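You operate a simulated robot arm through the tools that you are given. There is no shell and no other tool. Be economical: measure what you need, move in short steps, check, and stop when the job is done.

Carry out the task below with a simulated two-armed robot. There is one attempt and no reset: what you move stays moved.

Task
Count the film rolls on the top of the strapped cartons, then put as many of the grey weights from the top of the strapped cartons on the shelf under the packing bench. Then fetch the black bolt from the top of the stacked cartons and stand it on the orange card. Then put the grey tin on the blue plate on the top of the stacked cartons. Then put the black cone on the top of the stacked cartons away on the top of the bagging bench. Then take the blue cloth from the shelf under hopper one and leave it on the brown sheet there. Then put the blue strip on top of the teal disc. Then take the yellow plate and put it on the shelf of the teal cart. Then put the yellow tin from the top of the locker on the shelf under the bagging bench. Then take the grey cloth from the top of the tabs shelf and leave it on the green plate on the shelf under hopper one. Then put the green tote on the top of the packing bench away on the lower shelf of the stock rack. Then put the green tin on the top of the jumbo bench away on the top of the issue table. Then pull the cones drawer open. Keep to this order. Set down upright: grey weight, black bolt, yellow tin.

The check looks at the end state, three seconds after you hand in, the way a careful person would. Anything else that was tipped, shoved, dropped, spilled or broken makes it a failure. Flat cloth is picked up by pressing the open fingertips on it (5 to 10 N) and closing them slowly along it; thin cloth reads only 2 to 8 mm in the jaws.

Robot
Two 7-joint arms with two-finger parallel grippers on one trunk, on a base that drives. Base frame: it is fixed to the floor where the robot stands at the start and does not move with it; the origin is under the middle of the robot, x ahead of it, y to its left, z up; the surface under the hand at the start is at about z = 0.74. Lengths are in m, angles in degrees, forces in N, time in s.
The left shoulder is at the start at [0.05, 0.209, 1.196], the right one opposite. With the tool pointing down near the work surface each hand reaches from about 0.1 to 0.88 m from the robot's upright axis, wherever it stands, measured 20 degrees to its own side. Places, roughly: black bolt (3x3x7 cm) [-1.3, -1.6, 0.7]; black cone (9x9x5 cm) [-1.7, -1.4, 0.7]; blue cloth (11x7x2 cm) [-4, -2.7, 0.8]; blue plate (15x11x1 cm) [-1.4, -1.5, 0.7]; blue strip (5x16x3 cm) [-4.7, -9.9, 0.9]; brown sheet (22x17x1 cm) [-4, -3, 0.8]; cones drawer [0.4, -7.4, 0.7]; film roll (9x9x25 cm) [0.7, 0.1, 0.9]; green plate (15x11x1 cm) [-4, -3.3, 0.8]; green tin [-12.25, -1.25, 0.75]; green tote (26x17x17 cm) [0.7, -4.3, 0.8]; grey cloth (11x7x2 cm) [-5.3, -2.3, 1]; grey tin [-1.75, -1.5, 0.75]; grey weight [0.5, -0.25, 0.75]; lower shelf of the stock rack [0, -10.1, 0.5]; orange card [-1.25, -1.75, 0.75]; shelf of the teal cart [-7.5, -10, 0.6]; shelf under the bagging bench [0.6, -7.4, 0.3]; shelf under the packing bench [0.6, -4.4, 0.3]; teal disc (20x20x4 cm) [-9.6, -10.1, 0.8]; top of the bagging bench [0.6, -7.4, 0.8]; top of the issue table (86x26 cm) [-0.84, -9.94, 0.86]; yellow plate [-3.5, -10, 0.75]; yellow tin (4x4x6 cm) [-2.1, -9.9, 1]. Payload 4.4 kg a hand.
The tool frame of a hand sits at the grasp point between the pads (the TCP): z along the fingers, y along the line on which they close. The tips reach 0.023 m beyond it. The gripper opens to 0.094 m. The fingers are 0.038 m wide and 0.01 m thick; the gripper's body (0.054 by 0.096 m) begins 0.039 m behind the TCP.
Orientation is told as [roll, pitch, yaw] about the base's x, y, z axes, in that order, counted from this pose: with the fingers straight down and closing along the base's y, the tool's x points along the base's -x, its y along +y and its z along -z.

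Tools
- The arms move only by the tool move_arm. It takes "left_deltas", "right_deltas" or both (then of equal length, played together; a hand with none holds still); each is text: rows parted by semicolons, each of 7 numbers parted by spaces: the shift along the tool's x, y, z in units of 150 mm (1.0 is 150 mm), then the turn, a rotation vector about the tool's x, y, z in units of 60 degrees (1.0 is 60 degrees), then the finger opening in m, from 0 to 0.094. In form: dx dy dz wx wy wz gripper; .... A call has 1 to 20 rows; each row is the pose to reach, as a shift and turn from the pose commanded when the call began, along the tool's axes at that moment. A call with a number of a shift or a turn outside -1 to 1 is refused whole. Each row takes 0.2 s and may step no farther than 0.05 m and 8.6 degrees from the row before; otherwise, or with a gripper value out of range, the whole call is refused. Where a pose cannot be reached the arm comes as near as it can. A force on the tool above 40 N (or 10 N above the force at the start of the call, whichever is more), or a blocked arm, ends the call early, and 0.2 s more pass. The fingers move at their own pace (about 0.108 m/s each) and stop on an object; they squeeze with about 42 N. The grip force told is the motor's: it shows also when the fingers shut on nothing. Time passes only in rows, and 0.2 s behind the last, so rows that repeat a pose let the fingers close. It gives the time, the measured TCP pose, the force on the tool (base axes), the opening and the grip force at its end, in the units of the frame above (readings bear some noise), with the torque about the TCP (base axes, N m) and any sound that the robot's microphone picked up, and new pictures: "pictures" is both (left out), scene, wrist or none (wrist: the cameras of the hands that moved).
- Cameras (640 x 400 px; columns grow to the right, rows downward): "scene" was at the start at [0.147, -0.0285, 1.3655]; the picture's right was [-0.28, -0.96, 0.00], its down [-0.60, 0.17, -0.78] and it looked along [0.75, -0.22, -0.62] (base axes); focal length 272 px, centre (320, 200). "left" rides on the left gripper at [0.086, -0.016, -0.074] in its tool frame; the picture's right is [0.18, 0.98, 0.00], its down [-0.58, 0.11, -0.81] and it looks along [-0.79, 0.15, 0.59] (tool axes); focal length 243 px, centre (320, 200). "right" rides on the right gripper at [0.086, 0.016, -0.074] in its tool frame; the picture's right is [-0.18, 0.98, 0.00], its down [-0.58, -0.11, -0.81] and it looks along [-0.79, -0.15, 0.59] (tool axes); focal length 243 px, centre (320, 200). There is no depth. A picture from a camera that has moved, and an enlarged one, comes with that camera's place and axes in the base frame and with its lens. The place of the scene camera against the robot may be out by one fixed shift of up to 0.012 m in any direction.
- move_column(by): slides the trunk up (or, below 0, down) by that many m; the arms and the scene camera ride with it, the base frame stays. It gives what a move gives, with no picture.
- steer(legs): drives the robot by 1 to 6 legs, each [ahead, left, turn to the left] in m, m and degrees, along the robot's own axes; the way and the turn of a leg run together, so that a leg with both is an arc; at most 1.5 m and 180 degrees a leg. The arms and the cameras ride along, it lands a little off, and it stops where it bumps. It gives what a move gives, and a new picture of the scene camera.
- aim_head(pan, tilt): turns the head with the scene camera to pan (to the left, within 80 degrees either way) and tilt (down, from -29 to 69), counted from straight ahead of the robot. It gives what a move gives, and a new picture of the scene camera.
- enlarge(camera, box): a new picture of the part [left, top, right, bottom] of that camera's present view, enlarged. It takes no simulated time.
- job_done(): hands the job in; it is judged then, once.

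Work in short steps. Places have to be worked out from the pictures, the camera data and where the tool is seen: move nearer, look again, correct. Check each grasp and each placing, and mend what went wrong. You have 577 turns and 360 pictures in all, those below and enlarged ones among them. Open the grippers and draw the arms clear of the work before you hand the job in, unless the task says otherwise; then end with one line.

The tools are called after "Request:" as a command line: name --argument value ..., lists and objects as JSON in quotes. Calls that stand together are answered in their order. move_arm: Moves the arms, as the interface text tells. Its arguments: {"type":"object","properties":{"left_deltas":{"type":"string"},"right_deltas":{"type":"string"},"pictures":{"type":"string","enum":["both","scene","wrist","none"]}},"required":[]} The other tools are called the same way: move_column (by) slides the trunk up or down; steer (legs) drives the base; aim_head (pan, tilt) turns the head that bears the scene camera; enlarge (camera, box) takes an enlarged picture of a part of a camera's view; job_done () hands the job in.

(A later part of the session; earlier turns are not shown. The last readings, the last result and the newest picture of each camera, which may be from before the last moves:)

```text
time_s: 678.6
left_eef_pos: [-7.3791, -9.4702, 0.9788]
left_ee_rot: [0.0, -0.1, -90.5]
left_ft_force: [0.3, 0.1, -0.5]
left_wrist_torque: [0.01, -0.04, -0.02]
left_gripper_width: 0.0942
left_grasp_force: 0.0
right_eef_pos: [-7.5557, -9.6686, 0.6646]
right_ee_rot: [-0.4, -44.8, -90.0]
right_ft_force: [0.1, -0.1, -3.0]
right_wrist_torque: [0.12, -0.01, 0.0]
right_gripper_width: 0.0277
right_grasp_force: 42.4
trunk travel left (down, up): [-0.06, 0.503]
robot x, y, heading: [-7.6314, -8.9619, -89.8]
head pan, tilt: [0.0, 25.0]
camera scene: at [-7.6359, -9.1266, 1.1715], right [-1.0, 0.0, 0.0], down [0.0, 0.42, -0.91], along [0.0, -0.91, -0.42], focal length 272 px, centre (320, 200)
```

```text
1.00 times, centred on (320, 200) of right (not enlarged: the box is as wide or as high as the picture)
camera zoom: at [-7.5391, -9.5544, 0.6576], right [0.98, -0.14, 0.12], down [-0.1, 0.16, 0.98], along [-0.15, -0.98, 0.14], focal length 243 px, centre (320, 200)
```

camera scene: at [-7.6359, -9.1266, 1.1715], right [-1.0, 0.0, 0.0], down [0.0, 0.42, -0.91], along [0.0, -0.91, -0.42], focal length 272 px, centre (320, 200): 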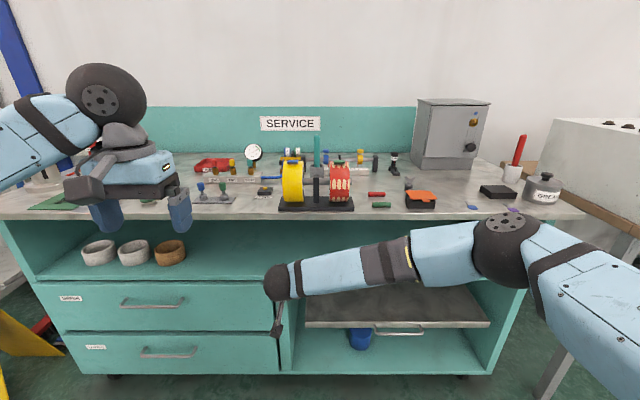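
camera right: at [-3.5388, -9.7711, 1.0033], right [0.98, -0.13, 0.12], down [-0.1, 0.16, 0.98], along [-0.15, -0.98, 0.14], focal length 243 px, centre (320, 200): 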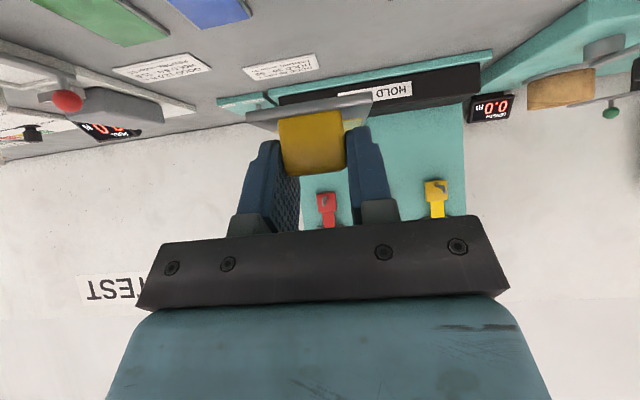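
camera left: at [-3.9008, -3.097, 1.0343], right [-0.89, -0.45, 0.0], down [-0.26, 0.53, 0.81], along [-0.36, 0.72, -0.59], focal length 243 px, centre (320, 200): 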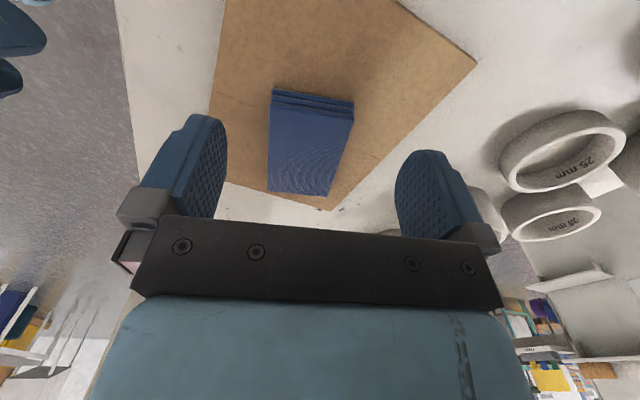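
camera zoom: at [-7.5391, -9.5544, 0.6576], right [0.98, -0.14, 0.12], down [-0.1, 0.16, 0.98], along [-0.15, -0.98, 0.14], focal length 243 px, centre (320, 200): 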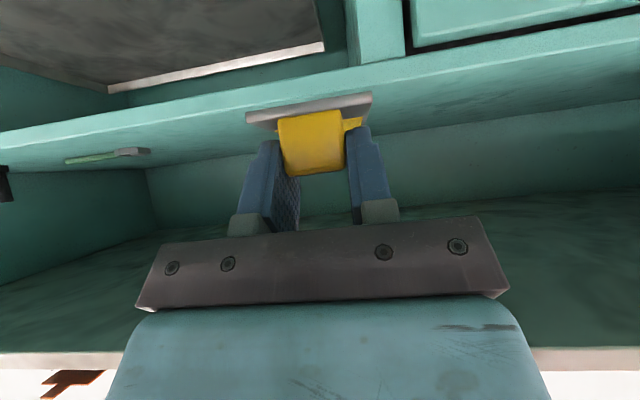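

Aligned with the slot. Forward another 0.15 m, then lower.

Request:
steer --legs '[[0.155, 0, 0]]'

Request:
move_arm --right_deltas "0.04 0 0.04 0 0 0 0.01; 0.08 0 0.08 0 0 0 0.01; 0.11 0 0.11 0 0 0 0.01; 0.11 0 0.11 0 0 0 0.01" --pictures "wrist"

```text
time_s: 680.0
left_eef_pos: [-7.3768, -9.6264, 0.9783]
left_ee_rot: [0.0, -0.1, -90.2]
left_ft_force: [0.6, 0.4, 0.2]
left_wrist_torque: [0.02, 0.01, -0.04]
left_gripper_width: 0.0942
left_grasp_force: 0.0
right_eef_pos: [-7.5545, -9.8242, 0.6638]
right_ee_rot: [-0.3, -44.8, -89.9]
right_ft_force: [-0.2, -0.3, -2.8]
right_wrist_torque: [0.1, 0.0, -0.02]
right_gripper_width: 0.0278
right_grasp_force: 42.1
trunk travel left (down, up): [-0.06, 0.503]
robot x, y, heading: [-7.6313, -9.1205, -89.8]
head pan, tilt: [0.0, 25.0]
camera scene: at [-7.6353, -9.2834, 1.1715], right [-1.0, 0.0, 0.0], down [0.0, 0.42, -0.91], along [0.0, -0.91, -0.42], focal length 272 px, centre (320, 200)
```

scene: 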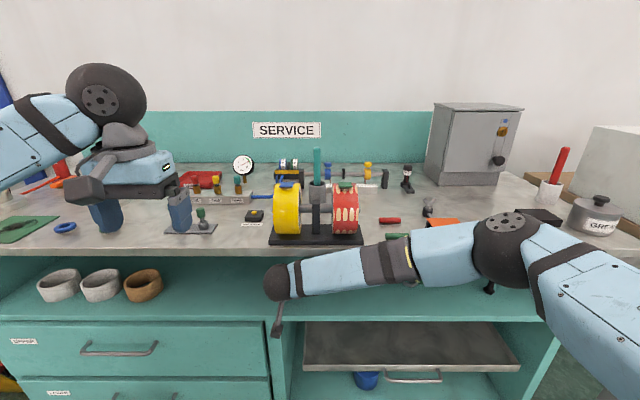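

```text
time_s: 681.0
left_eef_pos: [-7.3789, -9.6251, 0.9781]
left_ee_rot: [0.0, -0.1, -90.2]
left_ft_force: [-0.2, -0.5, -0.4]
left_wrist_torque: [0.0, 0.0, 0.0]
left_gripper_width: 0.094
left_grasp_force: 0.1
right_eef_pos: [-7.5551, -9.8239, 0.6409]
right_ee_rot: [-0.4, -44.9, -89.9]
right_ft_force: [0.5, 0.5, -2.5]
right_wrist_torque: [0.13, 0.0, -0.04]
right_gripper_width: 0.0276
right_grasp_force: 41.9
trunk travel left (down, up): [-0.06, 0.503]
robot x, y, heading: [-7.6308, -9.1197, -89.9]
head pan, tilt: [0.0, 25.0]
camera right: at [-7.538, -9.7105, 0.6341], right [0.98, -0.13, 0.12], down [-0.1, 0.16, 0.98], along [-0.15, -0.98, 0.14], focal length 243 px, centre (320, 200)
```

right: 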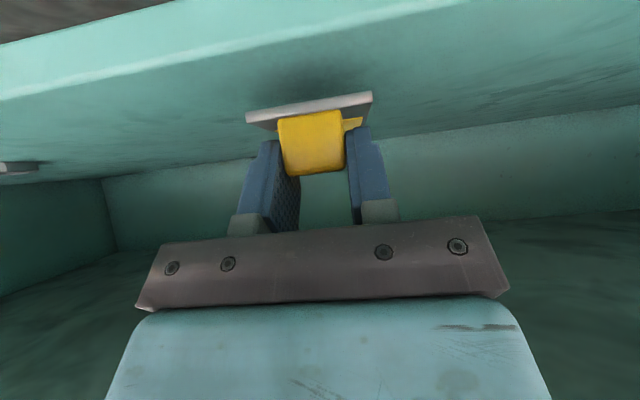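

Inside the shelf. I lower in small steps to contact.

Request:
move_arm --right_deltas "0.015 0 0.015 0 0 0 0.01; 0.03 0 0.03 0 0 0 0.01; 0.042 0 0.042 0 0 0 0.01" --pictures "none"

Request:
move_arm --right_deltas "0.012 0 0.012 0 0 0 0.01; 0.024 0 0.024 0 0 0 0.01" --pictures "none"

```text
time_s: 681.8
left_eef_pos: [-7.3774, -9.6267, 0.9785]
left_ee_rot: [0.0, 0.0, -90.4]
left_ft_force: [-0.3, 0.5, 0.4]
left_wrist_torque: [0.02, -0.01, -0.04]
left_gripper_width: 0.094
left_grasp_force: 0.0
right_eef_pos: [-7.5542, -9.8253, 0.633]
right_ee_rot: [-0.5, -44.8, -89.9]
right_ft_force: [-0.3, -0.2, -2.8]
right_wrist_torque: [0.1, 0.01, -0.01]
right_gripper_width: 0.0278
right_grasp_force: 42.8
trunk travel left (down, up): [-0.06, 0.503]
robot x, y, heading: [-7.6322, -9.1165, -90.0]
head pan, tilt: [0.0, 25.0]
```

```text
time_s: 682.4
left_eef_pos: [-7.3772, -9.6249, 0.9799]
left_ee_rot: [0.1, -0.1, -90.3]
left_ft_force: [0.4, -0.7, 0.0]
left_wrist_torque: [0.0, -0.02, 0.03]
left_gripper_width: 0.0937
left_grasp_force: 0.2
right_eef_pos: [-7.5543, -9.8244, 0.6277]
right_ee_rot: [-0.4, -44.9, -89.9]
right_ft_force: [0.1, -0.2, -2.5]
right_wrist_torque: [0.13, 0.02, 0.0]
right_gripper_width: 0.0273
right_grasp_force: 41.8
trunk travel left (down, up): [-0.06, 0.503]
robot x, y, heading: [-7.6354, -9.118, -89.9]
head pan, tilt: [0.0, 25.0]
```

Request:
move_arm --right_deltas "0.012 0 0.012 0 0 0 0.01; 0.024 0 0.024 0 0 0 0.01; 0.034 0 0.034 0 0 0 0.01" --pictures "none"

Request:
move_arm --right_deltas "0.012 0 0.012 0 0 0 0.01; 0.024 0 0.024 0 0 0 0.01" --pictures "wrist"

```text
time_s: 683.2
left_eef_pos: [-7.3775, -9.6248, 0.9813]
left_ee_rot: [0.1, -0.3, -90.1]
left_ft_force: [0.2, -1.1, 0.1]
left_wrist_torque: [0.05, 0.03, -0.05]
left_gripper_width: 0.0939
left_grasp_force: 0.0
right_eef_pos: [-7.5534, -9.8244, 0.6245]
right_ee_rot: [-0.3, -45.2, -89.9]
right_ft_force: [-1.5, 1.6, 23.2]
right_wrist_torque: [0.48, -0.23, -0.01]
right_gripper_width: 0.0275
right_grasp_force: 42.1
trunk travel left (down, up): [-0.06, 0.503]
robot x, y, heading: [-7.6328, -9.1171, -89.8]
head pan, tilt: [0.0, 25.0]
```

```text
time_s: 683.8
left_eef_pos: [-7.3784, -9.6254, 0.9792]
left_ee_rot: [0.0, -0.2, -90.2]
left_ft_force: [0.3, 0.7, -0.5]
left_wrist_torque: [-0.03, -0.03, 0.0]
left_gripper_width: 0.0938
left_grasp_force: 0.1
right_eef_pos: [-7.5524, -9.8263, 0.6244]
right_ee_rot: [-0.1, -45.5, -90.1]
right_ft_force: [2.8, -1.0, 18.8]
right_wrist_torque: [0.32, 0.0, -0.06]
right_gripper_width: 0.0279
right_grasp_force: 42.7
trunk travel left (down, up): [-0.06, 0.503]
robot x, y, heading: [-7.6306, -9.1201, -89.8]
head pan, tilt: [0.0, 25.0]
stopped in row 2 (right hand): the force on the tool passed its limit at 42 N (the readings are from after the stop); the commanded pose is now the measured one
camera right: at [-7.5364, -9.7135, 0.6165], right [0.98, -0.13, 0.13], down [-0.11, 0.17, 0.98], along [-0.15, -0.98, 0.15], focal length 243 px, centre (320, 200)
```

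right: 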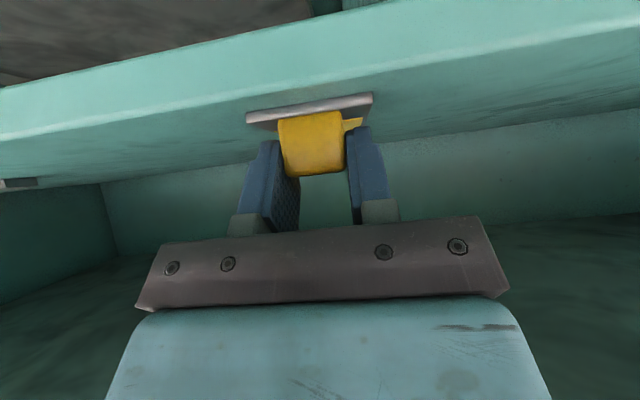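

Rested on the shelf. I ease up, open, and withdraw along the fingers.

Request:
move_arm --right_deltas "-0.01 0 -0.01 0 0 0 0.01; -0.01 0 -0.01 0 0 0 0.04; -0.01 0 -0.01 0 0 0 0.055; -0.01 0 -0.01 0 0 0 0.055; 0.05 0 -0.15 0 0 0 0.055; 0.25 0 -0.35 0 0 0 0.055; 0.45 0 -0.5 0 0 0 0.055; 0.6 0 -0.65 0 0 0 0.055" --pictures "wrist"

```text
time_s: 685.6
left_eef_pos: [-7.3782, -9.6253, 0.9789]
left_ee_rot: [0.0, -0.1, -90.3]
left_ft_force: [-0.4, 0.6, 0.4]
left_wrist_torque: [-0.01, -0.04, -0.01]
left_gripper_width: 0.094
left_grasp_force: 0.0
right_eef_pos: [-7.5512, -9.6937, 0.6225]
right_ee_rot: [-0.4, -45.3, -90.0]
right_ft_force: [-0.1, 0.6, 0.0]
right_wrist_torque: [0.02, 0.02, 0.02]
right_gripper_width: 0.0549
right_grasp_force: 0.0
trunk travel left (down, up): [-0.06, 0.503]
robot x, y, heading: [-7.6349, -9.1196, -89.9]
head pan, tilt: [0.0, 25.0]
camera right: at [-7.5357, -9.5803, 0.6146], right [0.98, -0.13, 0.13], down [-0.1, 0.16, 0.98], along [-0.15, -0.98, 0.15], focal length 243 px, centre (320, 200)
```

right: 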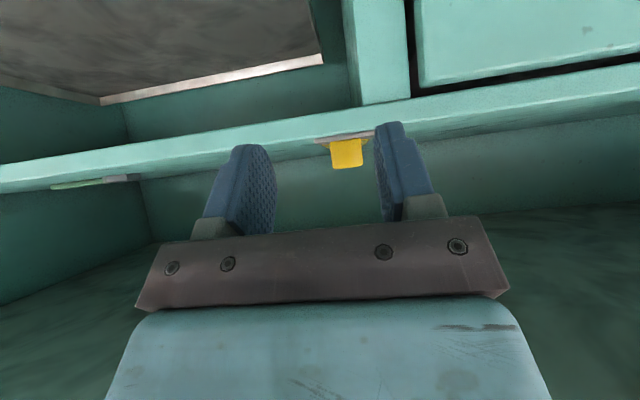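

Plate placed. Next the yellow tin on the locker: I back off, raise the trunk, and strafe east 5.5 m.

Request:
steer --legs '[[-0.5, 0, 0]]'

Request:
move_column --by 0.45

Request:
steer --legs '[[0, 1.4, 0], [0, 1.4, 0], [0, 1.4, 0], [0, 1.3, 0]]'

Request:
aim_head --pan 0 --tilt 25

```text
time_s: 688.5
left_eef_pos: [-7.3786, -9.1218, 0.9787]
left_ee_rot: [0.0, -0.1, -90.2]
left_ft_force: [0.1, -0.5, 0.5]
left_wrist_torque: [-0.01, 0.0, -0.05]
left_gripper_width: 0.094
left_grasp_force: 0.1
right_eef_pos: [-7.553, -9.1911, 0.6234]
right_ee_rot: [-0.1, -45.1, -90.0]
right_ft_force: [0.6, -0.3, 0.1]
right_wrist_torque: [-0.01, 0.03, 0.01]
right_gripper_width: 0.055
right_grasp_force: 0.0
trunk travel left (down, up): [-0.06, 0.503]
robot x, y, heading: [-7.6367, -8.6159, -89.7]
head pan, tilt: [0.0, 25.0]
camera scene: at [-7.6367, -8.7789, 1.1718], right [-1.0, 0.0, 0.0], down [0.0, 0.42, -0.91], along [0.0, -0.91, -0.42], focal length 272 px, centre (320, 200)
```

scene: 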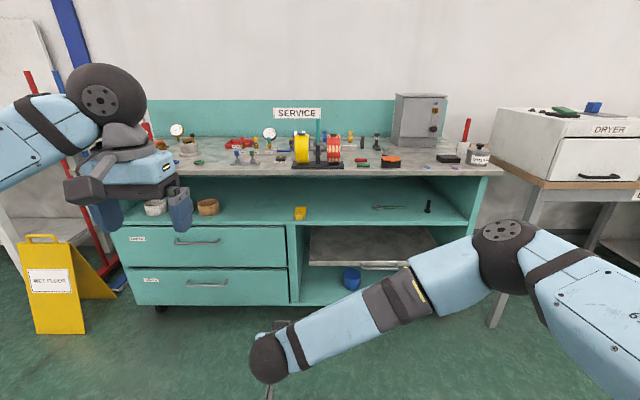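

```text
refused: 0.45 is not a number from -0.4 to 0.4
```

```text
time_s: 736.4
left_eef_pos: [-1.8431, -9.046, 0.9795]
left_ee_rot: [-0.1, -0.1, -87.5]
left_ft_force: [-0.9, 0.4, -0.7]
left_wrist_torque: [-0.03, 0.02, 0.01]
left_gripper_width: 0.094
left_grasp_force: 0.0
right_eef_pos: [-2.0144, -9.1202, 0.6218]
right_ee_rot: [-0.4, -45.2, -87.3]
right_ft_force: [0.1, -0.4, -0.4]
right_wrist_torque: [0.02, 0.01, 0.03]
right_gripper_width: 0.0548
right_grasp_force: 0.0
trunk travel left (down, up): [-0.06, 0.503]
robot x, y, heading: [-2.1204, -8.554, -87.3]
head pan, tilt: [0.0, 25.0]
camera scene: at [-2.1163, -8.7142, 1.1717], right [-1.0, -0.05, 0.0], down [-0.02, 0.42, -0.91], along [0.04, -0.91, -0.42], focal length 272 px, centre (320, 200)
```

scene: 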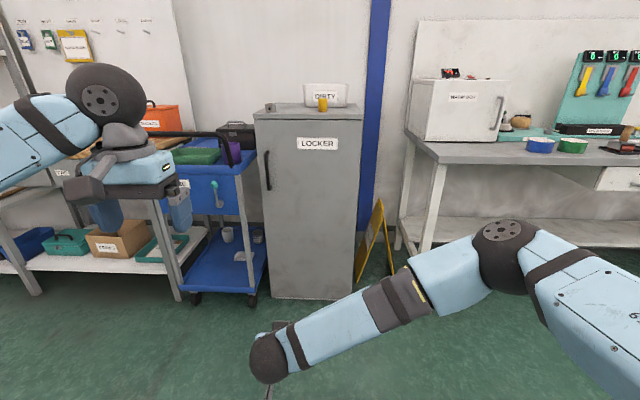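

```text
time_s: 737.0
left_eef_pos: [-1.8429, -9.0457, 0.978]
left_ee_rot: [0.0, -0.1, -87.6]
left_ft_force: [-0.5, 0.1, 0.1]
left_wrist_torque: [0.01, 0.03, 0.0]
left_gripper_width: 0.094
left_grasp_force: 0.1
right_eef_pos: [-2.0141, -9.1218, 0.6216]
right_ee_rot: [-0.3, -45.1, -87.4]
right_ft_force: [-0.5, -0.5, 0.7]
right_wrist_torque: [0.01, 0.0, 0.04]
right_gripper_width: 0.055
right_grasp_force: 0.0
trunk travel left (down, up): [-0.06, 0.503]
robot x, y, heading: [-2.1254, -8.5526, -87.2]
head pan, tilt: [0.0, 25.0]
camera scene: at [-2.1163, -8.7142, 1.1717], right [-1.0, -0.05, 0.0], down [-0.02, 0.42, -0.91], along [0.04, -0.91, -0.42], focal length 272 px, centre (320, 200)
```

scene: 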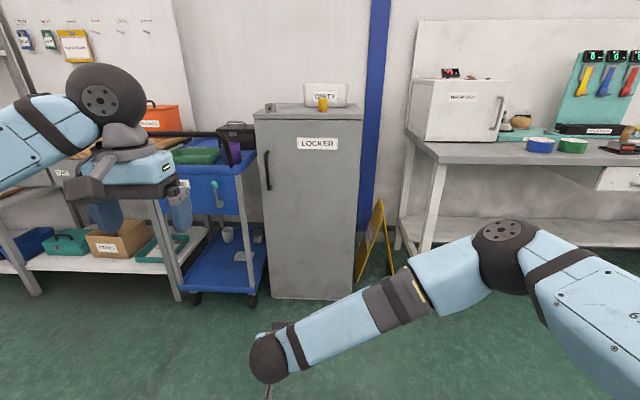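

The yellow tin is at the front right of the locker top, with a bag behind. I raise the trunk and move a bit nearer.

Request:
move_column --by 0.4

Request:
steer --legs '[[0.2, -0.05, -2.5]]'

Request:
enlarge --camera "scene" --box '[220, 100, 420, 225]'

```text
time_s: 740.9
left_eef_pos: [-1.842, -9.0446, 1.3791]
left_ee_rot: [0.1, -0.1, -87.6]
left_ft_force: [-0.8, 0.4, 0.7]
left_wrist_torque: [0.0, -0.01, 0.01]
left_gripper_width: 0.0936
left_grasp_force: 0.1
right_eef_pos: [-2.0133, -9.1225, 1.0207]
right_ee_rot: [-0.3, -45.2, -87.4]
right_ft_force: [0.7, -0.2, 0.0]
right_wrist_torque: [-0.02, 0.0, -0.01]
right_gripper_width: 0.0546
right_grasp_force: 0.0
trunk travel left (down, up): [-0.46, 0.103]
robot x, y, heading: [-2.1195, -8.5512, -87.2]
head pan, tilt: [0.0, 25.0]
```

```text
time_s: 742.5
left_eef_pos: [-1.9093, -9.2587, 1.3788]
left_ee_rot: [0.0, -0.2, -90.4]
left_ft_force: [0.2, 0.4, 0.9]
left_wrist_torque: [0.01, -0.01, 0.0]
left_gripper_width: 0.0941
left_grasp_force: 0.0
right_eef_pos: [-2.0848, -9.3269, 1.0235]
right_ee_rot: [-0.4, -45.3, -90.0]
right_ft_force: [0.4, -0.3, 0.3]
right_wrist_torque: [0.03, -0.01, 0.0]
right_gripper_width: 0.0549
right_grasp_force: 0.1
trunk travel left (down, up): [-0.46, 0.103]
robot x, y, heading: [-2.1646, -8.7538, -90.0]
head pan, tilt: [0.0, 25.0]
camera scene: at [-2.1677, -8.9147, 1.5718], right [-1.0, 0.0, 0.0], down [0.0, 0.42, -0.91], along [0.0, -0.91, -0.42], focal length 272 px, centre (320, 200)
```

scene: 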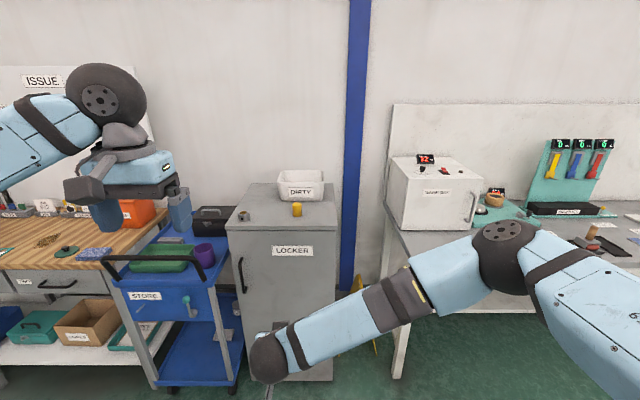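

```text
3.20 times, centred on (320, 162) of scene
camera zoom: at [-2.1677, -8.9147, 1.5718], right [-1.0, 0.0, 0.0], down [0.0, 0.42, -0.91], along [0.0, -0.91, -0.42], focal length 869 px, centre (320, 320)
```

zoom: 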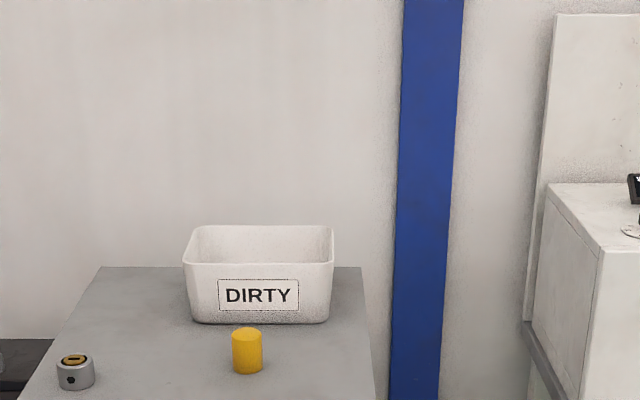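

Tin ≈[-2.07,-9.93] on the locker top z≈1.034. I raise the right hand and drive forward 0.5 m.

Request:
move_arm --right_deltas "-0.2 0 -0.2 0 0 0 0.06; -0.4 0 -0.4 0 0 0 0.06; -0.57 0 -0.57 0 0 0 0.06; -0.57 0 -0.57 0 0 0 0.06" --pictures "none"

Request:
steer --legs '[[0.46, 0, 0]]'

Request:
enlarge --camera "right" --box '[0, 0, 640, 400]'

```text
time_s: 743.5
left_eef_pos: [-1.9084, -9.2583, 1.379]
left_ee_rot: [0.0, -0.2, -90.3]
left_ft_force: [-0.9, -0.6, 0.2]
left_wrist_torque: [-0.02, -0.01, 0.01]
left_gripper_width: 0.0938
left_grasp_force: 0.0
right_eef_pos: [-2.0827, -9.3288, 1.1406]
right_ee_rot: [-0.3, -45.2, -89.9]
right_ft_force: [0.1, 0.4, 1.2]
right_wrist_torque: [0.04, 0.0, 0.01]
right_gripper_width: 0.06
right_grasp_force: 0.0
trunk travel left (down, up): [-0.46, 0.103]
robot x, y, heading: [-2.1686, -8.751, -89.7]
head pan, tilt: [0.0, 25.0]
```

```text
time_s: 746.2
left_eef_pos: [-1.9, -9.716, 1.3797]
left_ee_rot: [0.1, -0.1, -89.6]
left_ft_force: [-0.5, 0.3, 0.3]
left_wrist_torque: [0.01, -0.05, -0.04]
left_gripper_width: 0.0941
left_grasp_force: 0.1
right_eef_pos: [-2.0727, -9.7892, 1.1421]
right_ee_rot: [-0.2, -45.2, -89.4]
right_ft_force: [-0.4, 0.7, 0.1]
right_wrist_torque: [0.04, 0.01, 0.03]
right_gripper_width: 0.0598
right_grasp_force: 0.0
trunk travel left (down, up): [-0.46, 0.103]
robot x, y, heading: [-2.1597, -9.2114, -89.2]
head pan, tilt: [0.0, 25.0]
camera scene: at [-2.1626, -9.3758, 1.5718], right [-1.0, -0.01, 0.0], down [-0.01, 0.42, -0.91], along [0.01, -0.91, -0.42], focal length 272 px, centre (320, 200)
```

scene: 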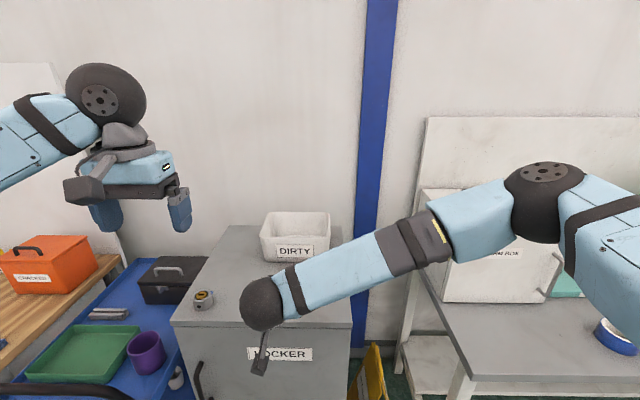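

```text
1.00 times, centred on (320, 200) of right (not enlarged: the box is as wide or as high as the picture)
camera zoom: at [-2.0577, -9.6755, 1.1336], right [0.98, -0.12, 0.13], down [-0.11, 0.16, 0.98], along [-0.14, -0.98, 0.15], focal length 243 px, centre (320, 200)
```

zoom: 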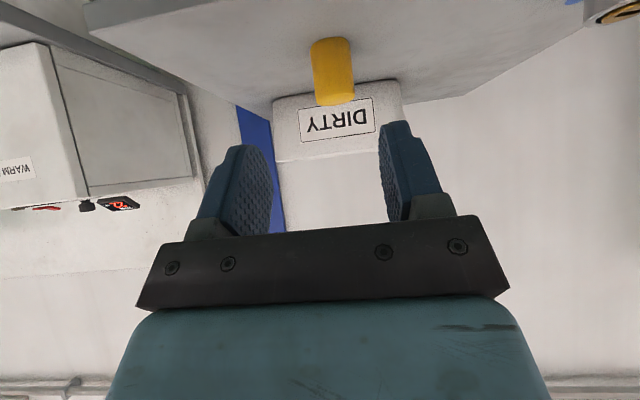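

Tin axis [-2.064,-9.922], base ≈1.027. I advance most of the way and check.

Request:
move_arm --right_deltas "-0.08 0.03 0.2 0 0 0 0.07; -0.16 0.055 0.4 0 0 0 0.07; -0.237 0.055 0.6 0 0 0 0.07; -0.237 0.055 0.75 0 0 0 0.07; -0.237 0.055 0.75 0 0 0 0.07" --pictures "wrist"

```text
time_s: 747.5
left_eef_pos: [-1.9011, -9.7165, 1.3788]
left_ee_rot: [0.0, -0.3, -89.5]
left_ft_force: [0.2, 0.5, 0.1]
left_wrist_torque: [-0.03, 0.01, -0.01]
left_gripper_width: 0.0941
left_grasp_force: 0.0
right_eef_pos: [-2.0647, -9.8931, 1.0863]
right_ee_rot: [-0.2, -45.0, -89.3]
right_ft_force: [0.4, -0.2, 0.1]
right_wrist_torque: [0.01, 0.02, 0.0]
right_gripper_width: 0.0701
right_grasp_force: 0.1
trunk travel left (down, up): [-0.46, 0.103]
robot x, y, heading: [-2.1621, -9.2144, -89.4]
head pan, tilt: [0.0, 25.0]
camera right: at [-2.0491, -9.7784, 1.0794], right [0.98, -0.12, 0.13], down [-0.11, 0.16, 0.98], along [-0.14, -0.98, 0.15], focal length 243 px, centre (320, 200)
```

right: 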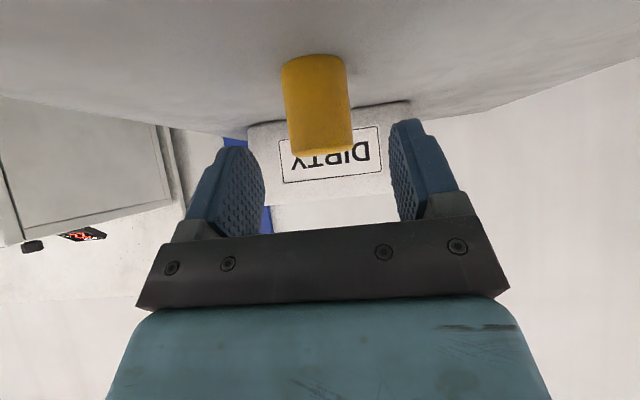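

Centred. Final advance and close.

Request:
move_arm --right_deltas "-0.02 0 0.14 0 0 0 0.07; -0.04 0 0.27 0 0 0 0.07; -0.04 0 0.27 0 0 0 0.07; -0.04 0 0.27 0 0 0 0.05; -0.04 0 0.27 0 0 0 0.035; -0.04 0 0.27 0 0 0 0.02; -0.04 0 0.27 0 0 0 0.02" --pictures "wrist"

```text
time_s: 749.0
left_eef_pos: [-1.9001, -9.7176, 1.3795]
left_ee_rot: [-0.1, -0.2, -89.6]
left_ft_force: [-0.1, -0.2, -0.6]
left_wrist_torque: [-0.01, -0.01, -0.01]
left_gripper_width: 0.0942
left_grasp_force: 0.0
right_eef_pos: [-2.0647, -9.9253, 1.0629]
right_ee_rot: [-0.1, -45.1, -89.4]
right_ft_force: [0.3, 0.0, -0.2]
right_wrist_torque: [0.01, -0.04, 0.0]
right_gripper_width: 0.038
right_grasp_force: 42.0
trunk travel left (down, up): [-0.46, 0.103]
robot x, y, heading: [-2.1597, -9.2122, -89.4]
head pan, tilt: [0.0, 25.0]
camera right: at [-2.0494, -9.8117, 1.0548], right [0.98, -0.12, 0.13], down [-0.11, 0.16, 0.98], along [-0.14, -0.98, 0.15], focal length 243 px, centre (320, 200)
```

right: 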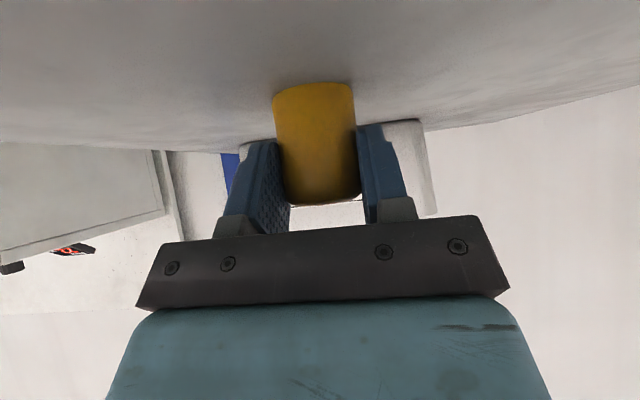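

Held (38 mm). Lift and check.

Request:
move_arm --right_deltas "-0.05 0 -0.05 0 0 0 0.02; -0.15 0 -0.15 0 0 0 0.02; -0.3 0 -0.3 0 0 0 0.02; -0.45 0 -0.45 0 0 0 0.02; -0.45 0 -0.45 0 0 0 0.02" --pictures "wrist"

Request:
steer --legs '[[-0.6, 0, 0]]'

```text
time_s: 750.2
left_eef_pos: [-1.9014, -9.7167, 1.3785]
left_ee_rot: [0.0, 0.0, -89.6]
left_ft_force: [-0.1, 0.3, 0.4]
left_wrist_torque: [-0.01, -0.01, 0.02]
left_gripper_width: 0.0942
left_grasp_force: 0.0
right_eef_pos: [-2.0629, -9.9274, 1.1598]
right_ee_rot: [-0.2, -45.0, -89.4]
right_ft_force: [0.3, -0.1, -0.3]
right_wrist_torque: [0.04, -0.01, -0.02]
right_gripper_width: 0.0381
right_grasp_force: 42.0
trunk travel left (down, up): [-0.46, 0.103]
robot x, y, heading: [-2.1598, -9.2132, -89.3]
head pan, tilt: [0.0, 25.0]
camera right: at [-2.048, -9.8128, 1.1514], right [0.98, -0.12, 0.13], down [-0.11, 0.16, 0.98], along [-0.14, -0.98, 0.14], focal length 243 px, centre (320, 200)
```

right: 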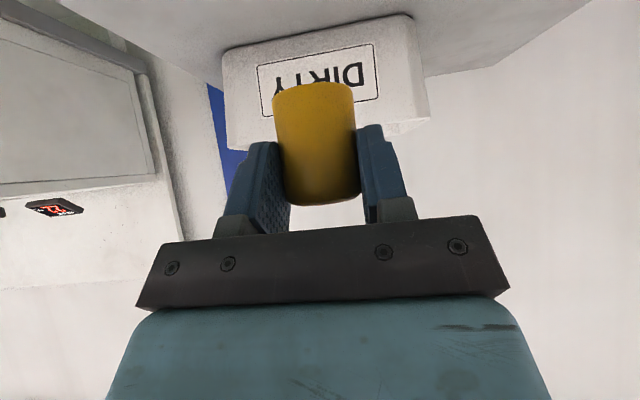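

```text
time_s: 753.6
left_eef_pos: [-1.9137, -9.1372, 1.3787]
left_ee_rot: [0.1, -0.1, -90.8]
left_ft_force: [-0.2, 0.0, 0.3]
left_wrist_torque: [0.01, -0.03, 0.0]
left_gripper_width: 0.0941
left_grasp_force: 0.1
right_eef_pos: [-2.0796, -9.3429, 1.1583]
right_ee_rot: [-0.2, -45.1, -90.5]
right_ft_force: [0.0, 0.6, -2.1]
right_wrist_torque: [0.02, 0.02, -0.01]
right_gripper_width: 0.0377
right_grasp_force: 42.1
trunk travel left (down, up): [-0.46, 0.103]
robot x, y, heading: [-2.1632, -8.6252, -90.5]
head pan, tilt: [0.0, 25.0]
camera scene: at [-2.1676, -8.7907, 1.5716], right [-1.0, 0.01, 0.0], down [0.0, 0.42, -0.91], along [-0.01, -0.91, -0.42], focal length 272 px, centre (320, 200)
```

scene: 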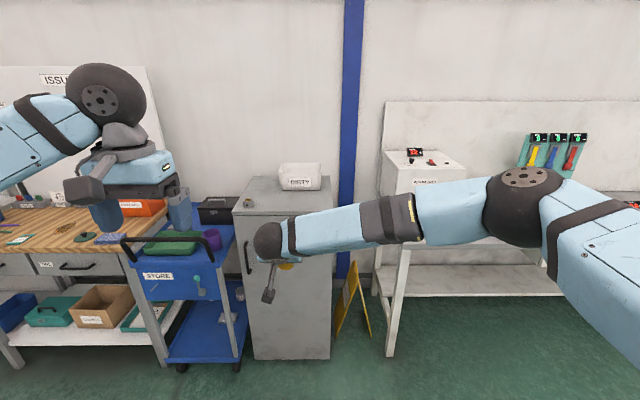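

Tin in hand. I drive to the bagging bench, facing it, hand in line with the free spot between red bin and tape on its shelf.

Request:
steer --legs '[[0, 0, 90.5], [0.8, 0.5, 0], [0.6, 0.52, 0]]'

Request:
move_column --by -0.4

Request:
aim_head --pan 0 --tilt 30

```text
time_s: 767.0
left_eef_pos: [-0.2926, -7.3033, 1.3783]
left_ee_rot: [-0.1, -0.2, 2.3]
left_ft_force: [0.2, 1.1, 0.0]
left_wrist_torque: [0.0, 0.01, -0.04]
left_gripper_width: 0.0939
left_grasp_force: 0.1
right_eef_pos: [-0.0793, -7.4594, 1.1593]
right_ee_rot: [-0.2, -45.3, 2.6]
right_ft_force: [0.2, -0.4, -0.4]
right_wrist_torque: [0.01, 0.0, 0.03]
right_gripper_width: 0.0376
right_grasp_force: 42.0
trunk travel left (down, up): [-0.46, 0.103]
robot x, y, heading: [-0.7913, -7.5786, 2.8]
head pan, tilt: [0.0, 25.0]
camera scene: at [-0.6325, -7.5784, 1.5717], right [0.05, -1.0, 0.0], down [-0.42, -0.02, -0.91], along [0.91, 0.04, -0.42], focal length 272 px, centre (320, 200)
```

scene: 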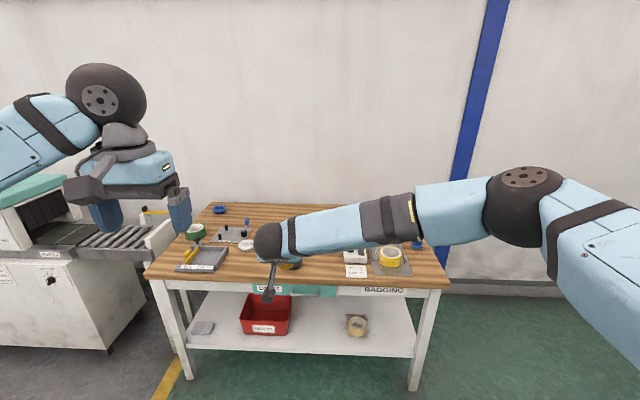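

```text
time_s: 770.8
left_eef_pos: [-0.2934, -7.3034, 0.979]
left_ee_rot: [0.0, -0.2, 2.3]
left_ft_force: [0.1, -0.8, -0.3]
left_wrist_torque: [-0.02, 0.04, 0.01]
left_gripper_width: 0.0941
left_grasp_force: 0.2
right_eef_pos: [-0.0785, -7.4587, 0.7592]
right_ee_rot: [-0.3, -45.2, 2.7]
right_ft_force: [-0.8, 0.5, -0.9]
right_wrist_torque: [0.02, 0.0, 0.03]
right_gripper_width: 0.0374
right_grasp_force: 41.7
trunk travel left (down, up): [-0.06, 0.503]
robot x, y, heading: [-0.7862, -7.5803, 2.6]
head pan, tilt: [0.0, 25.0]
```

```text
time_s: 771.5
left_eef_pos: [-0.2928, -7.3033, 0.979]
left_ee_rot: [0.0, -0.1, 2.3]
left_ft_force: [0.8, -0.3, 0.2]
left_wrist_torque: [0.0, -0.02, -0.02]
left_gripper_width: 0.0937
left_grasp_force: 0.0
right_eef_pos: [-0.0781, -7.4584, 0.7586]
right_ee_rot: [-0.2, -45.2, 2.5]
right_ft_force: [-0.3, 0.2, -0.9]
right_wrist_torque: [-0.02, 0.0, 0.0]
right_gripper_width: 0.0375
right_grasp_force: 41.6
trunk travel left (down, up): [-0.06, 0.503]
robot x, y, heading: [-0.7897, -7.5789, 2.7]
head pan, tilt: [0.0, 30.0]
camera scene: at [-0.634, -7.5783, 1.1637], right [0.05, -1.0, 0.0], down [-0.5, -0.02, -0.87], along [0.87, 0.04, -0.5], focal length 272 px, centre (320, 200)
```

scene: 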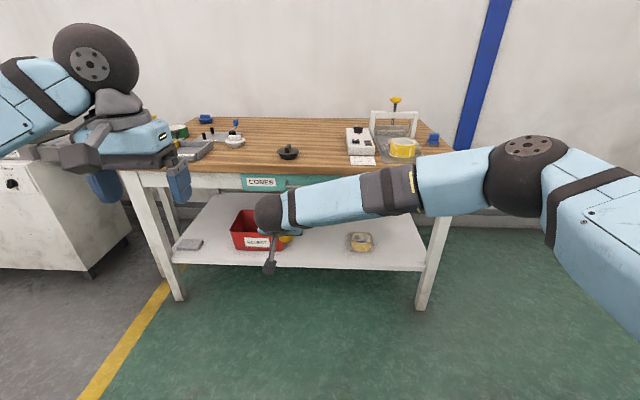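

Free spot at y≈-7.52 between bin and tape. I square up, and lower the hand in front of the bench.

Request:
steer --legs '[[0.08, -0.03, -2.6]]'

Request:
move_arm --right_deltas "0.2 0 0.2 0 0 0 0.02; 0.4 0 0.4 0 0 0 0.02; 0.6 0 0.6 0 0 0 0.02; 0.8 0 0.8 0 0 0 0.02; 0.95 0 0.95 0 0 0 0.02" --pictures "none"

Request:
move_arm --right_deltas "0.2 0 0.2 0 0 0 0.02; 0.4 0 0.4 0 0 0 0.02; 0.6 0 0.6 0 0 0 0.02; 0.8 0 0.8 0 0 0 0.02; 0.85 0 0.85 0 0 0 0.02" --pictures "both"

```text
time_s: 772.5
left_eef_pos: [-0.1991, -7.3541, 0.9779]
left_ee_rot: [0.0, -0.1, -0.4]
left_ft_force: [0.2, 0.6, 0.1]
left_wrist_torque: [0.04, 0.03, 0.03]
left_gripper_width: 0.0938
left_grasp_force: 0.0
right_eef_pos: [0.0081, -7.5199, 0.7579]
right_ee_rot: [-0.2, -45.1, -0.1]
right_ft_force: [0.1, -0.2, -1.4]
right_wrist_torque: [0.01, 0.02, 0.03]
right_gripper_width: 0.0373
right_grasp_force: 41.8
trunk travel left (down, up): [-0.06, 0.503]
robot x, y, heading: [-0.7098, -7.6098, 0.3]
head pan, tilt: [0.0, 30.0]
camera scene: at [-0.5522, -7.6135, 1.1636], right [0.0, -1.0, 0.0], down [-0.5, 0.0, -0.87], along [0.87, 0.0, -0.5], focal length 272 px, centre (320, 200)
```

scene: 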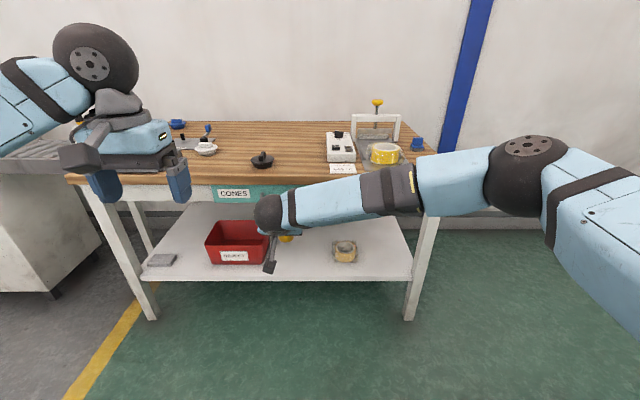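

```text
time_s: 773.8
left_eef_pos: [-0.1992, -7.3535, 0.9784]
left_ee_rot: [-0.1, -0.1, -0.4]
left_ft_force: [-1.2, -0.7, -0.3]
left_wrist_torque: [-0.01, 0.02, 0.01]
left_gripper_width: 0.0939
left_grasp_force: 0.1
right_eef_pos: [0.0102, -7.5188, 0.5551]
right_ee_rot: [-0.2, -45.2, -0.3]
right_ft_force: [0.9, -0.1, -0.3]
right_wrist_torque: [-0.06, -0.02, 0.02]
right_gripper_width: 0.0373
right_grasp_force: 41.5
trunk travel left (down, up): [-0.06, 0.503]
robot x, y, heading: [-0.708, -7.6076, 0.1]
head pan, tilt: [0.0, 30.0]
```

```text
time_s: 775.0
left_eef_pos: [-0.1989, -7.3535, 0.9787]
left_ee_rot: [0.0, -0.1, -0.3]
left_ft_force: [0.4, -0.5, 0.2]
left_wrist_torque: [0.01, 0.04, 0.01]
left_gripper_width: 0.094
left_grasp_force: 0.0
right_eef_pos: [0.0094, -7.5234, 0.3889]
right_ee_rot: [-0.3, -45.0, 0.0]
right_ft_force: [-0.3, -0.4, -1.0]
right_wrist_torque: [0.0, 0.0, -0.01]
right_gripper_width: 0.0376
right_grasp_force: 41.8
right hand out of reach, approached as far as the arm can: row 5
trunk travel left (down, up): [-0.06, 0.503]
robot x, y, heading: [-0.7094, -7.6071, -0.1]
head pan, tilt: [0.0, 30.0]
camera scene: at [-0.5528, -7.6135, 1.1637], right [0.0, -1.0, 0.0], down [-0.5, 0.0, -0.87], along [0.87, 0.0, -0.5], focal length 272 px, centre (320, 200)
camera right: at [-0.1052, -7.507, 0.3816], right [0.13, 0.98, 0.13], down [-0.16, -0.11, 0.98], along [0.98, -0.15, 0.14], focal length 243 px, centre (320, 200)
```

scene: 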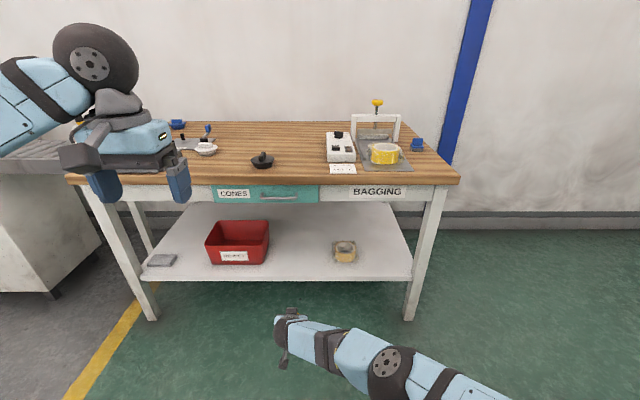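
right: 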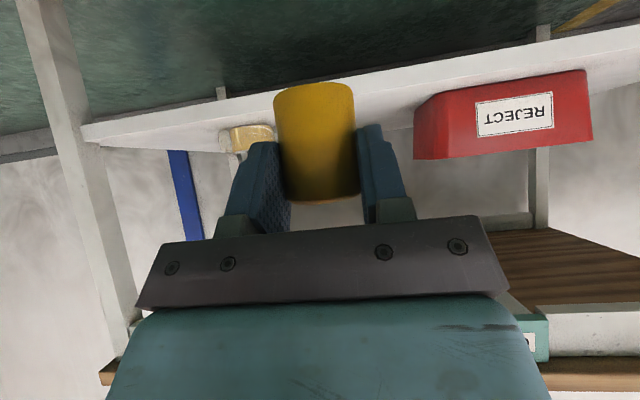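

Well lined up. I drive forward 0.37 m so the tin is over the shelf.

Request:
steer --legs '[[0.37, 0, 0]]'

Request:
move_arm --right_deltas "0.05 0 0.05 0 0 0 0.02; 0.1 0 0.1 0 0 0 0.02; 0.15 0 0.15 0 0 0 0.02; 0.18 0 0.18 0 0 0 0.02; 0.18 0 0.18 0 0 0 0.02" --pictures "wrist"

```text
time_s: 777.3
left_eef_pos: [0.1665, -7.3474, 0.9783]
left_ee_rot: [-0.1, 0.0, 0.2]
left_ft_force: [-0.5, -0.6, -0.1]
left_wrist_torque: [-0.02, 0.01, 0.03]
left_gripper_width: 0.0941
left_grasp_force: 0.1
right_eef_pos: [0.3768, -7.5146, 0.3892]
right_ee_rot: [-0.2, -45.1, 0.6]
right_ft_force: [0.0, -0.1, -1.4]
right_wrist_torque: [0.0, 0.0, -0.02]
right_gripper_width: 0.0371
right_grasp_force: 41.9
trunk travel left (down, up): [-0.06, 0.503]
robot x, y, heading: [-0.3369, -7.6044, 0.3]
head pan, tilt: [0.0, 30.0]
camera scene: at [-0.1835, -7.6096, 1.1636], right [0.01, -1.0, 0.0], down [-0.5, -0.01, -0.87], along [0.87, 0.01, -0.5], focal length 272 px, centre (320, 200)
```

scene: 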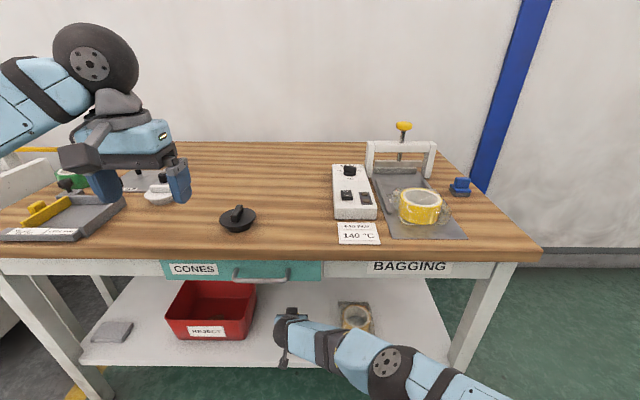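

```text
time_s: 778.7
left_eef_pos: [0.1668, -7.3469, 0.978]
left_ee_rot: [0.0, -0.2, 0.3]
left_ft_force: [0.6, -1.0, 0.3]
left_wrist_torque: [0.04, -0.03, -0.01]
left_gripper_width: 0.0941
left_grasp_force: 0.0
right_eef_pos: [0.3873, -7.5733, 0.3608]
right_ee_rot: [-3.5, -45.2, 0.6]
right_ft_force: [0.4, -0.1, -0.8]
right_wrist_torque: [0.01, -0.03, 0.01]
right_gripper_width: 0.0375
right_grasp_force: 42.4
right hand out of reach, approached as far as the arm can: row 1, 2, 3, 4, 5
trunk travel left (down, up): [-0.06, 0.503]
robot x, y, heading: [-0.3368, -7.6073, 0.7]
head pan, tilt: [0.0, 30.0]
stopped in row 5 (right hand): the arm was blocked; the commanded pose is now the measured one
camera right: at [0.2737, -7.5541, 0.3516], right [0.16, 0.98, 0.09], down [-0.17, -0.06, 0.98], along [0.97, -0.17, 0.16], focal length 243 px, centre (320, 200)
```

right: 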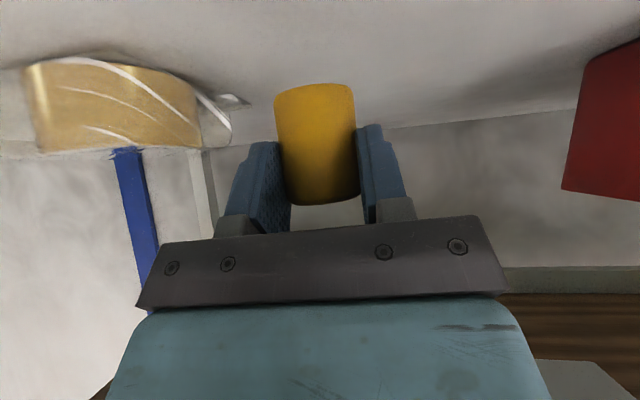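

The arm is at its low limit and drifted sideways. I lift slightly and re-centre, then use the trunk to lower.

Request:
move_arm --right_deltas "-0.05 0.05 -0.05 0 0 0 0.02; -0.1 0.15 -0.1 0.02 0 -0.02 0.02; -0.1 0.28 -0.1 0.04 0 -0.04 0.02; -0.1 0.3 -0.1 0.04 0 -0.04 0.02" --pictures "none"

Request:
move_column --by -0.04

```text
time_s: 779.7
left_eef_pos: [0.1668, -7.3462, 0.9787]
left_ee_rot: [0.0, -0.1, 0.2]
left_ft_force: [0.6, 0.1, -0.7]
left_wrist_torque: [0.02, 0.05, 0.02]
left_gripper_width: 0.0936
left_grasp_force: 0.0
right_eef_pos: [0.3852, -7.5452, 0.3829]
right_ee_rot: [-5.5, -45.2, 2.5]
right_ft_force: [0.0, 1.2, 0.3]
right_wrist_torque: [0.03, 0.02, -0.01]
right_gripper_width: 0.0375
right_grasp_force: 42.4
right hand out of reach, approached as far as the arm can: row 3, 4
trunk travel left (down, up): [-0.06, 0.503]
robot x, y, heading: [-0.341, -7.6069, 1.0]
head pan, tilt: [0.0, 30.0]
```

```text
time_s: 780.5
left_eef_pos: [0.1664, -7.3464, 0.939]
left_ee_rot: [0.0, -0.2, 0.1]
left_ft_force: [0.5, 0.7, 0.1]
left_wrist_torque: [-0.01, 0.0, -0.02]
left_gripper_width: 0.0941
left_grasp_force: 0.1
right_eef_pos: [0.3854, -7.5454, 0.3424]
right_ee_rot: [-5.6, -45.2, 2.4]
right_ft_force: [-0.2, -0.6, -1.0]
right_wrist_torque: [0.03, 0.03, -0.02]
right_gripper_width: 0.0375
right_grasp_force: 42.2
trunk travel left (down, up): [-0.02, 0.543]
robot x, y, heading: [-0.3414, -7.604, 0.7]
head pan, tilt: [0.0, 30.0]
```

Roll went the wrong way; I level it (+5.5° roll, −2.4° yaw).

Request:
move_arm --right_deltas "0 0 0 -0.012 0 0.031 0.02; 0 0 0 -0.025 0 0.062 0.02; 0 0 0 -0.037 0 0.093 0.02; 0 0 0 -0.037 0 0.093 0.02" --pictures "wrist"

```text
time_s: 781.5
left_eef_pos: [0.1662, -7.3483, 0.9389]
left_ee_rot: [0.1, -0.1, 0.1]
left_ft_force: [0.8, -0.3, 0.4]
left_wrist_torque: [0.01, 0.01, 0.03]
left_gripper_width: 0.0939
left_grasp_force: 0.0
right_eef_pos: [0.3855, -7.5467, 0.3426]
right_ee_rot: [2.3, -45.4, -5.5]
right_ft_force: [0.9, 0.2, -1.4]
right_wrist_torque: [-0.01, 0.03, 0.02]
right_gripper_width: 0.0375
right_grasp_force: 41.8
trunk travel left (down, up): [-0.02, 0.543]
robot x, y, heading: [-0.3374, -7.6067, 0.7]
head pan, tilt: [0.0, 30.0]
camera right: at [0.273, -7.5229, 0.335], right [0.2, 0.97, 0.16], down [-0.17, -0.12, 0.98], along [0.97, -0.22, 0.14], focal length 243 px, centre (320, 200)
```

right: 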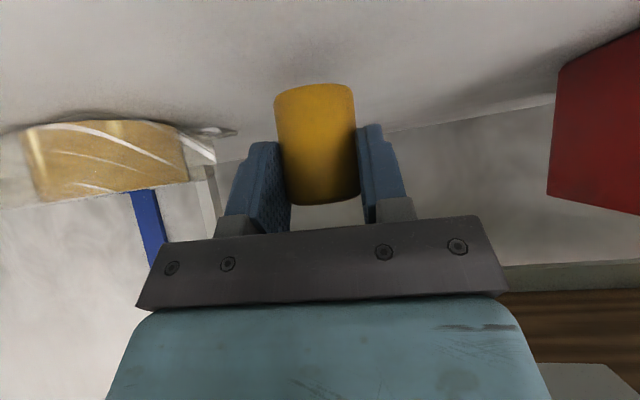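

Near upright now (1.6°). I lower with the trunk to touch.

Request:
move_column --by -0.015

Request:
move_arm --right_deltas "0.012 0 0.012 0 0 0 0.02; 0.024 0 0.024 0 0 0 0.02" --pictures "none"

```text
time_s: 782.2
left_eef_pos: [0.1668, -7.3476, 0.9238]
left_ee_rot: [0.0, -0.2, 0.3]
left_ft_force: [0.9, 1.1, -0.3]
left_wrist_torque: [0.0, 0.01, -0.02]
left_gripper_width: 0.094
left_grasp_force: 0.0
right_eef_pos: [0.3869, -7.5472, 0.3268]
right_ee_rot: [2.4, -45.3, -5.4]
right_ft_force: [0.4, 0.3, -1.3]
right_wrist_torque: [0.03, -0.01, 0.0]
right_gripper_width: 0.037
right_grasp_force: 42.5
trunk travel left (down, up): [-0.005, 0.558]
robot x, y, heading: [-0.3396, -7.6065, 0.4]
head pan, tilt: [0.0, 30.0]
```

```text
time_s: 782.8
left_eef_pos: [0.1661, -7.3477, 0.9246]
left_ee_rot: [0.0, -0.3, 0.1]
left_ft_force: [-0.4, -0.7, 1.1]
left_wrist_torque: [-0.01, -0.01, -0.02]
left_gripper_width: 0.0939
left_grasp_force: 0.0
right_eef_pos: [0.3853, -7.5458, 0.3222]
right_ee_rot: [2.2, -45.4, -5.4]
right_ft_force: [0.0, 0.0, 1.1]
right_wrist_torque: [-0.06, -0.02, 0.03]
right_gripper_width: 0.0373
right_grasp_force: 41.5
trunk travel left (down, up): [-0.005, 0.558]
robot x, y, heading: [-0.3379, -7.6063, 0.6]
head pan, tilt: [0.0, 30.0]
```

Just touching. 2 mm more, then release and withdraw.

Request:
move_arm --right_deltas "0.01 0 0.01 0 0 0 0.02; 0.01 0 0.01 0 0 0 0.02" --pictures "none"

Request:
move_arm --right_deltas "-0.003 0 -0.003 0 0 0 0.04; -0.003 0 -0.003 0 0 0 0.07; -0.003 0 -0.003 0 0 0 0.07; 0 0 -0.1 0 0 0 0.07; 0 0 -0.3 0 0 0 0.07; 0 0 -0.55 0 0 0 0.07" --pictures "wrist"

```text
time_s: 783.4
left_eef_pos: [0.1643, -7.3469, 0.9258]
left_ee_rot: [0.0, -0.3, 0.2]
left_ft_force: [0.1, 0.5, 0.0]
left_wrist_torque: [0.02, -0.01, -0.01]
left_gripper_width: 0.0939
left_grasp_force: 0.1
right_eef_pos: [0.385, -7.5465, 0.321]
right_ee_rot: [2.3, -45.6, -5.5]
right_ft_force: [-1.2, 1.3, 17.1]
right_wrist_torque: [-0.27, -0.16, -0.02]
right_gripper_width: 0.0374
right_grasp_force: 41.8
trunk travel left (down, up): [-0.005, 0.558]
robot x, y, heading: [-0.3378, -7.6071, 0.5]
head pan, tilt: [0.0, 30.0]
```

```text
time_s: 784.8
left_eef_pos: [0.166, -7.3474, 0.924]
left_ee_rot: [0.0, -0.3, 0.2]
left_ft_force: [0.5, -0.5, -0.7]
left_wrist_torque: [-0.03, -0.04, -0.02]
left_gripper_width: 0.0942
left_grasp_force: 0.0
right_eef_pos: [0.3271, -7.5422, 0.3785]
right_ee_rot: [2.2, -45.4, -5.6]
right_ft_force: [-0.7, -0.9, -0.9]
right_wrist_torque: [-0.03, 0.02, -0.01]
right_gripper_width: 0.0701
right_grasp_force: 0.1
trunk travel left (down, up): [-0.005, 0.558]
robot x, y, heading: [-0.3364, -7.6057, 0.8]
head pan, tilt: [0.0, 30.0]
camera right: at [0.2147, -7.5185, 0.3706], right [0.2, 0.97, 0.16], down [-0.17, -0.12, 0.98], along [0.96, -0.22, 0.14], focal length 243 px, centre (320, 200)
```

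right: 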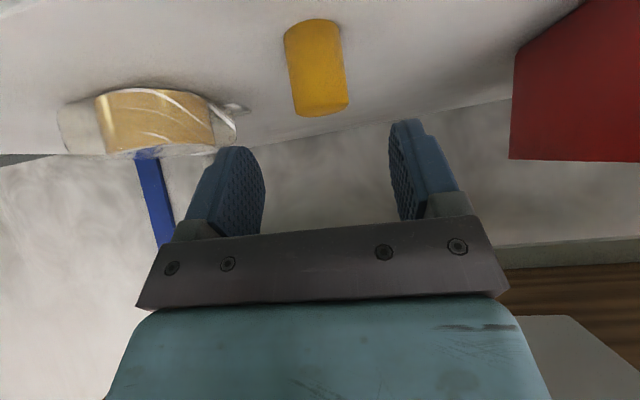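

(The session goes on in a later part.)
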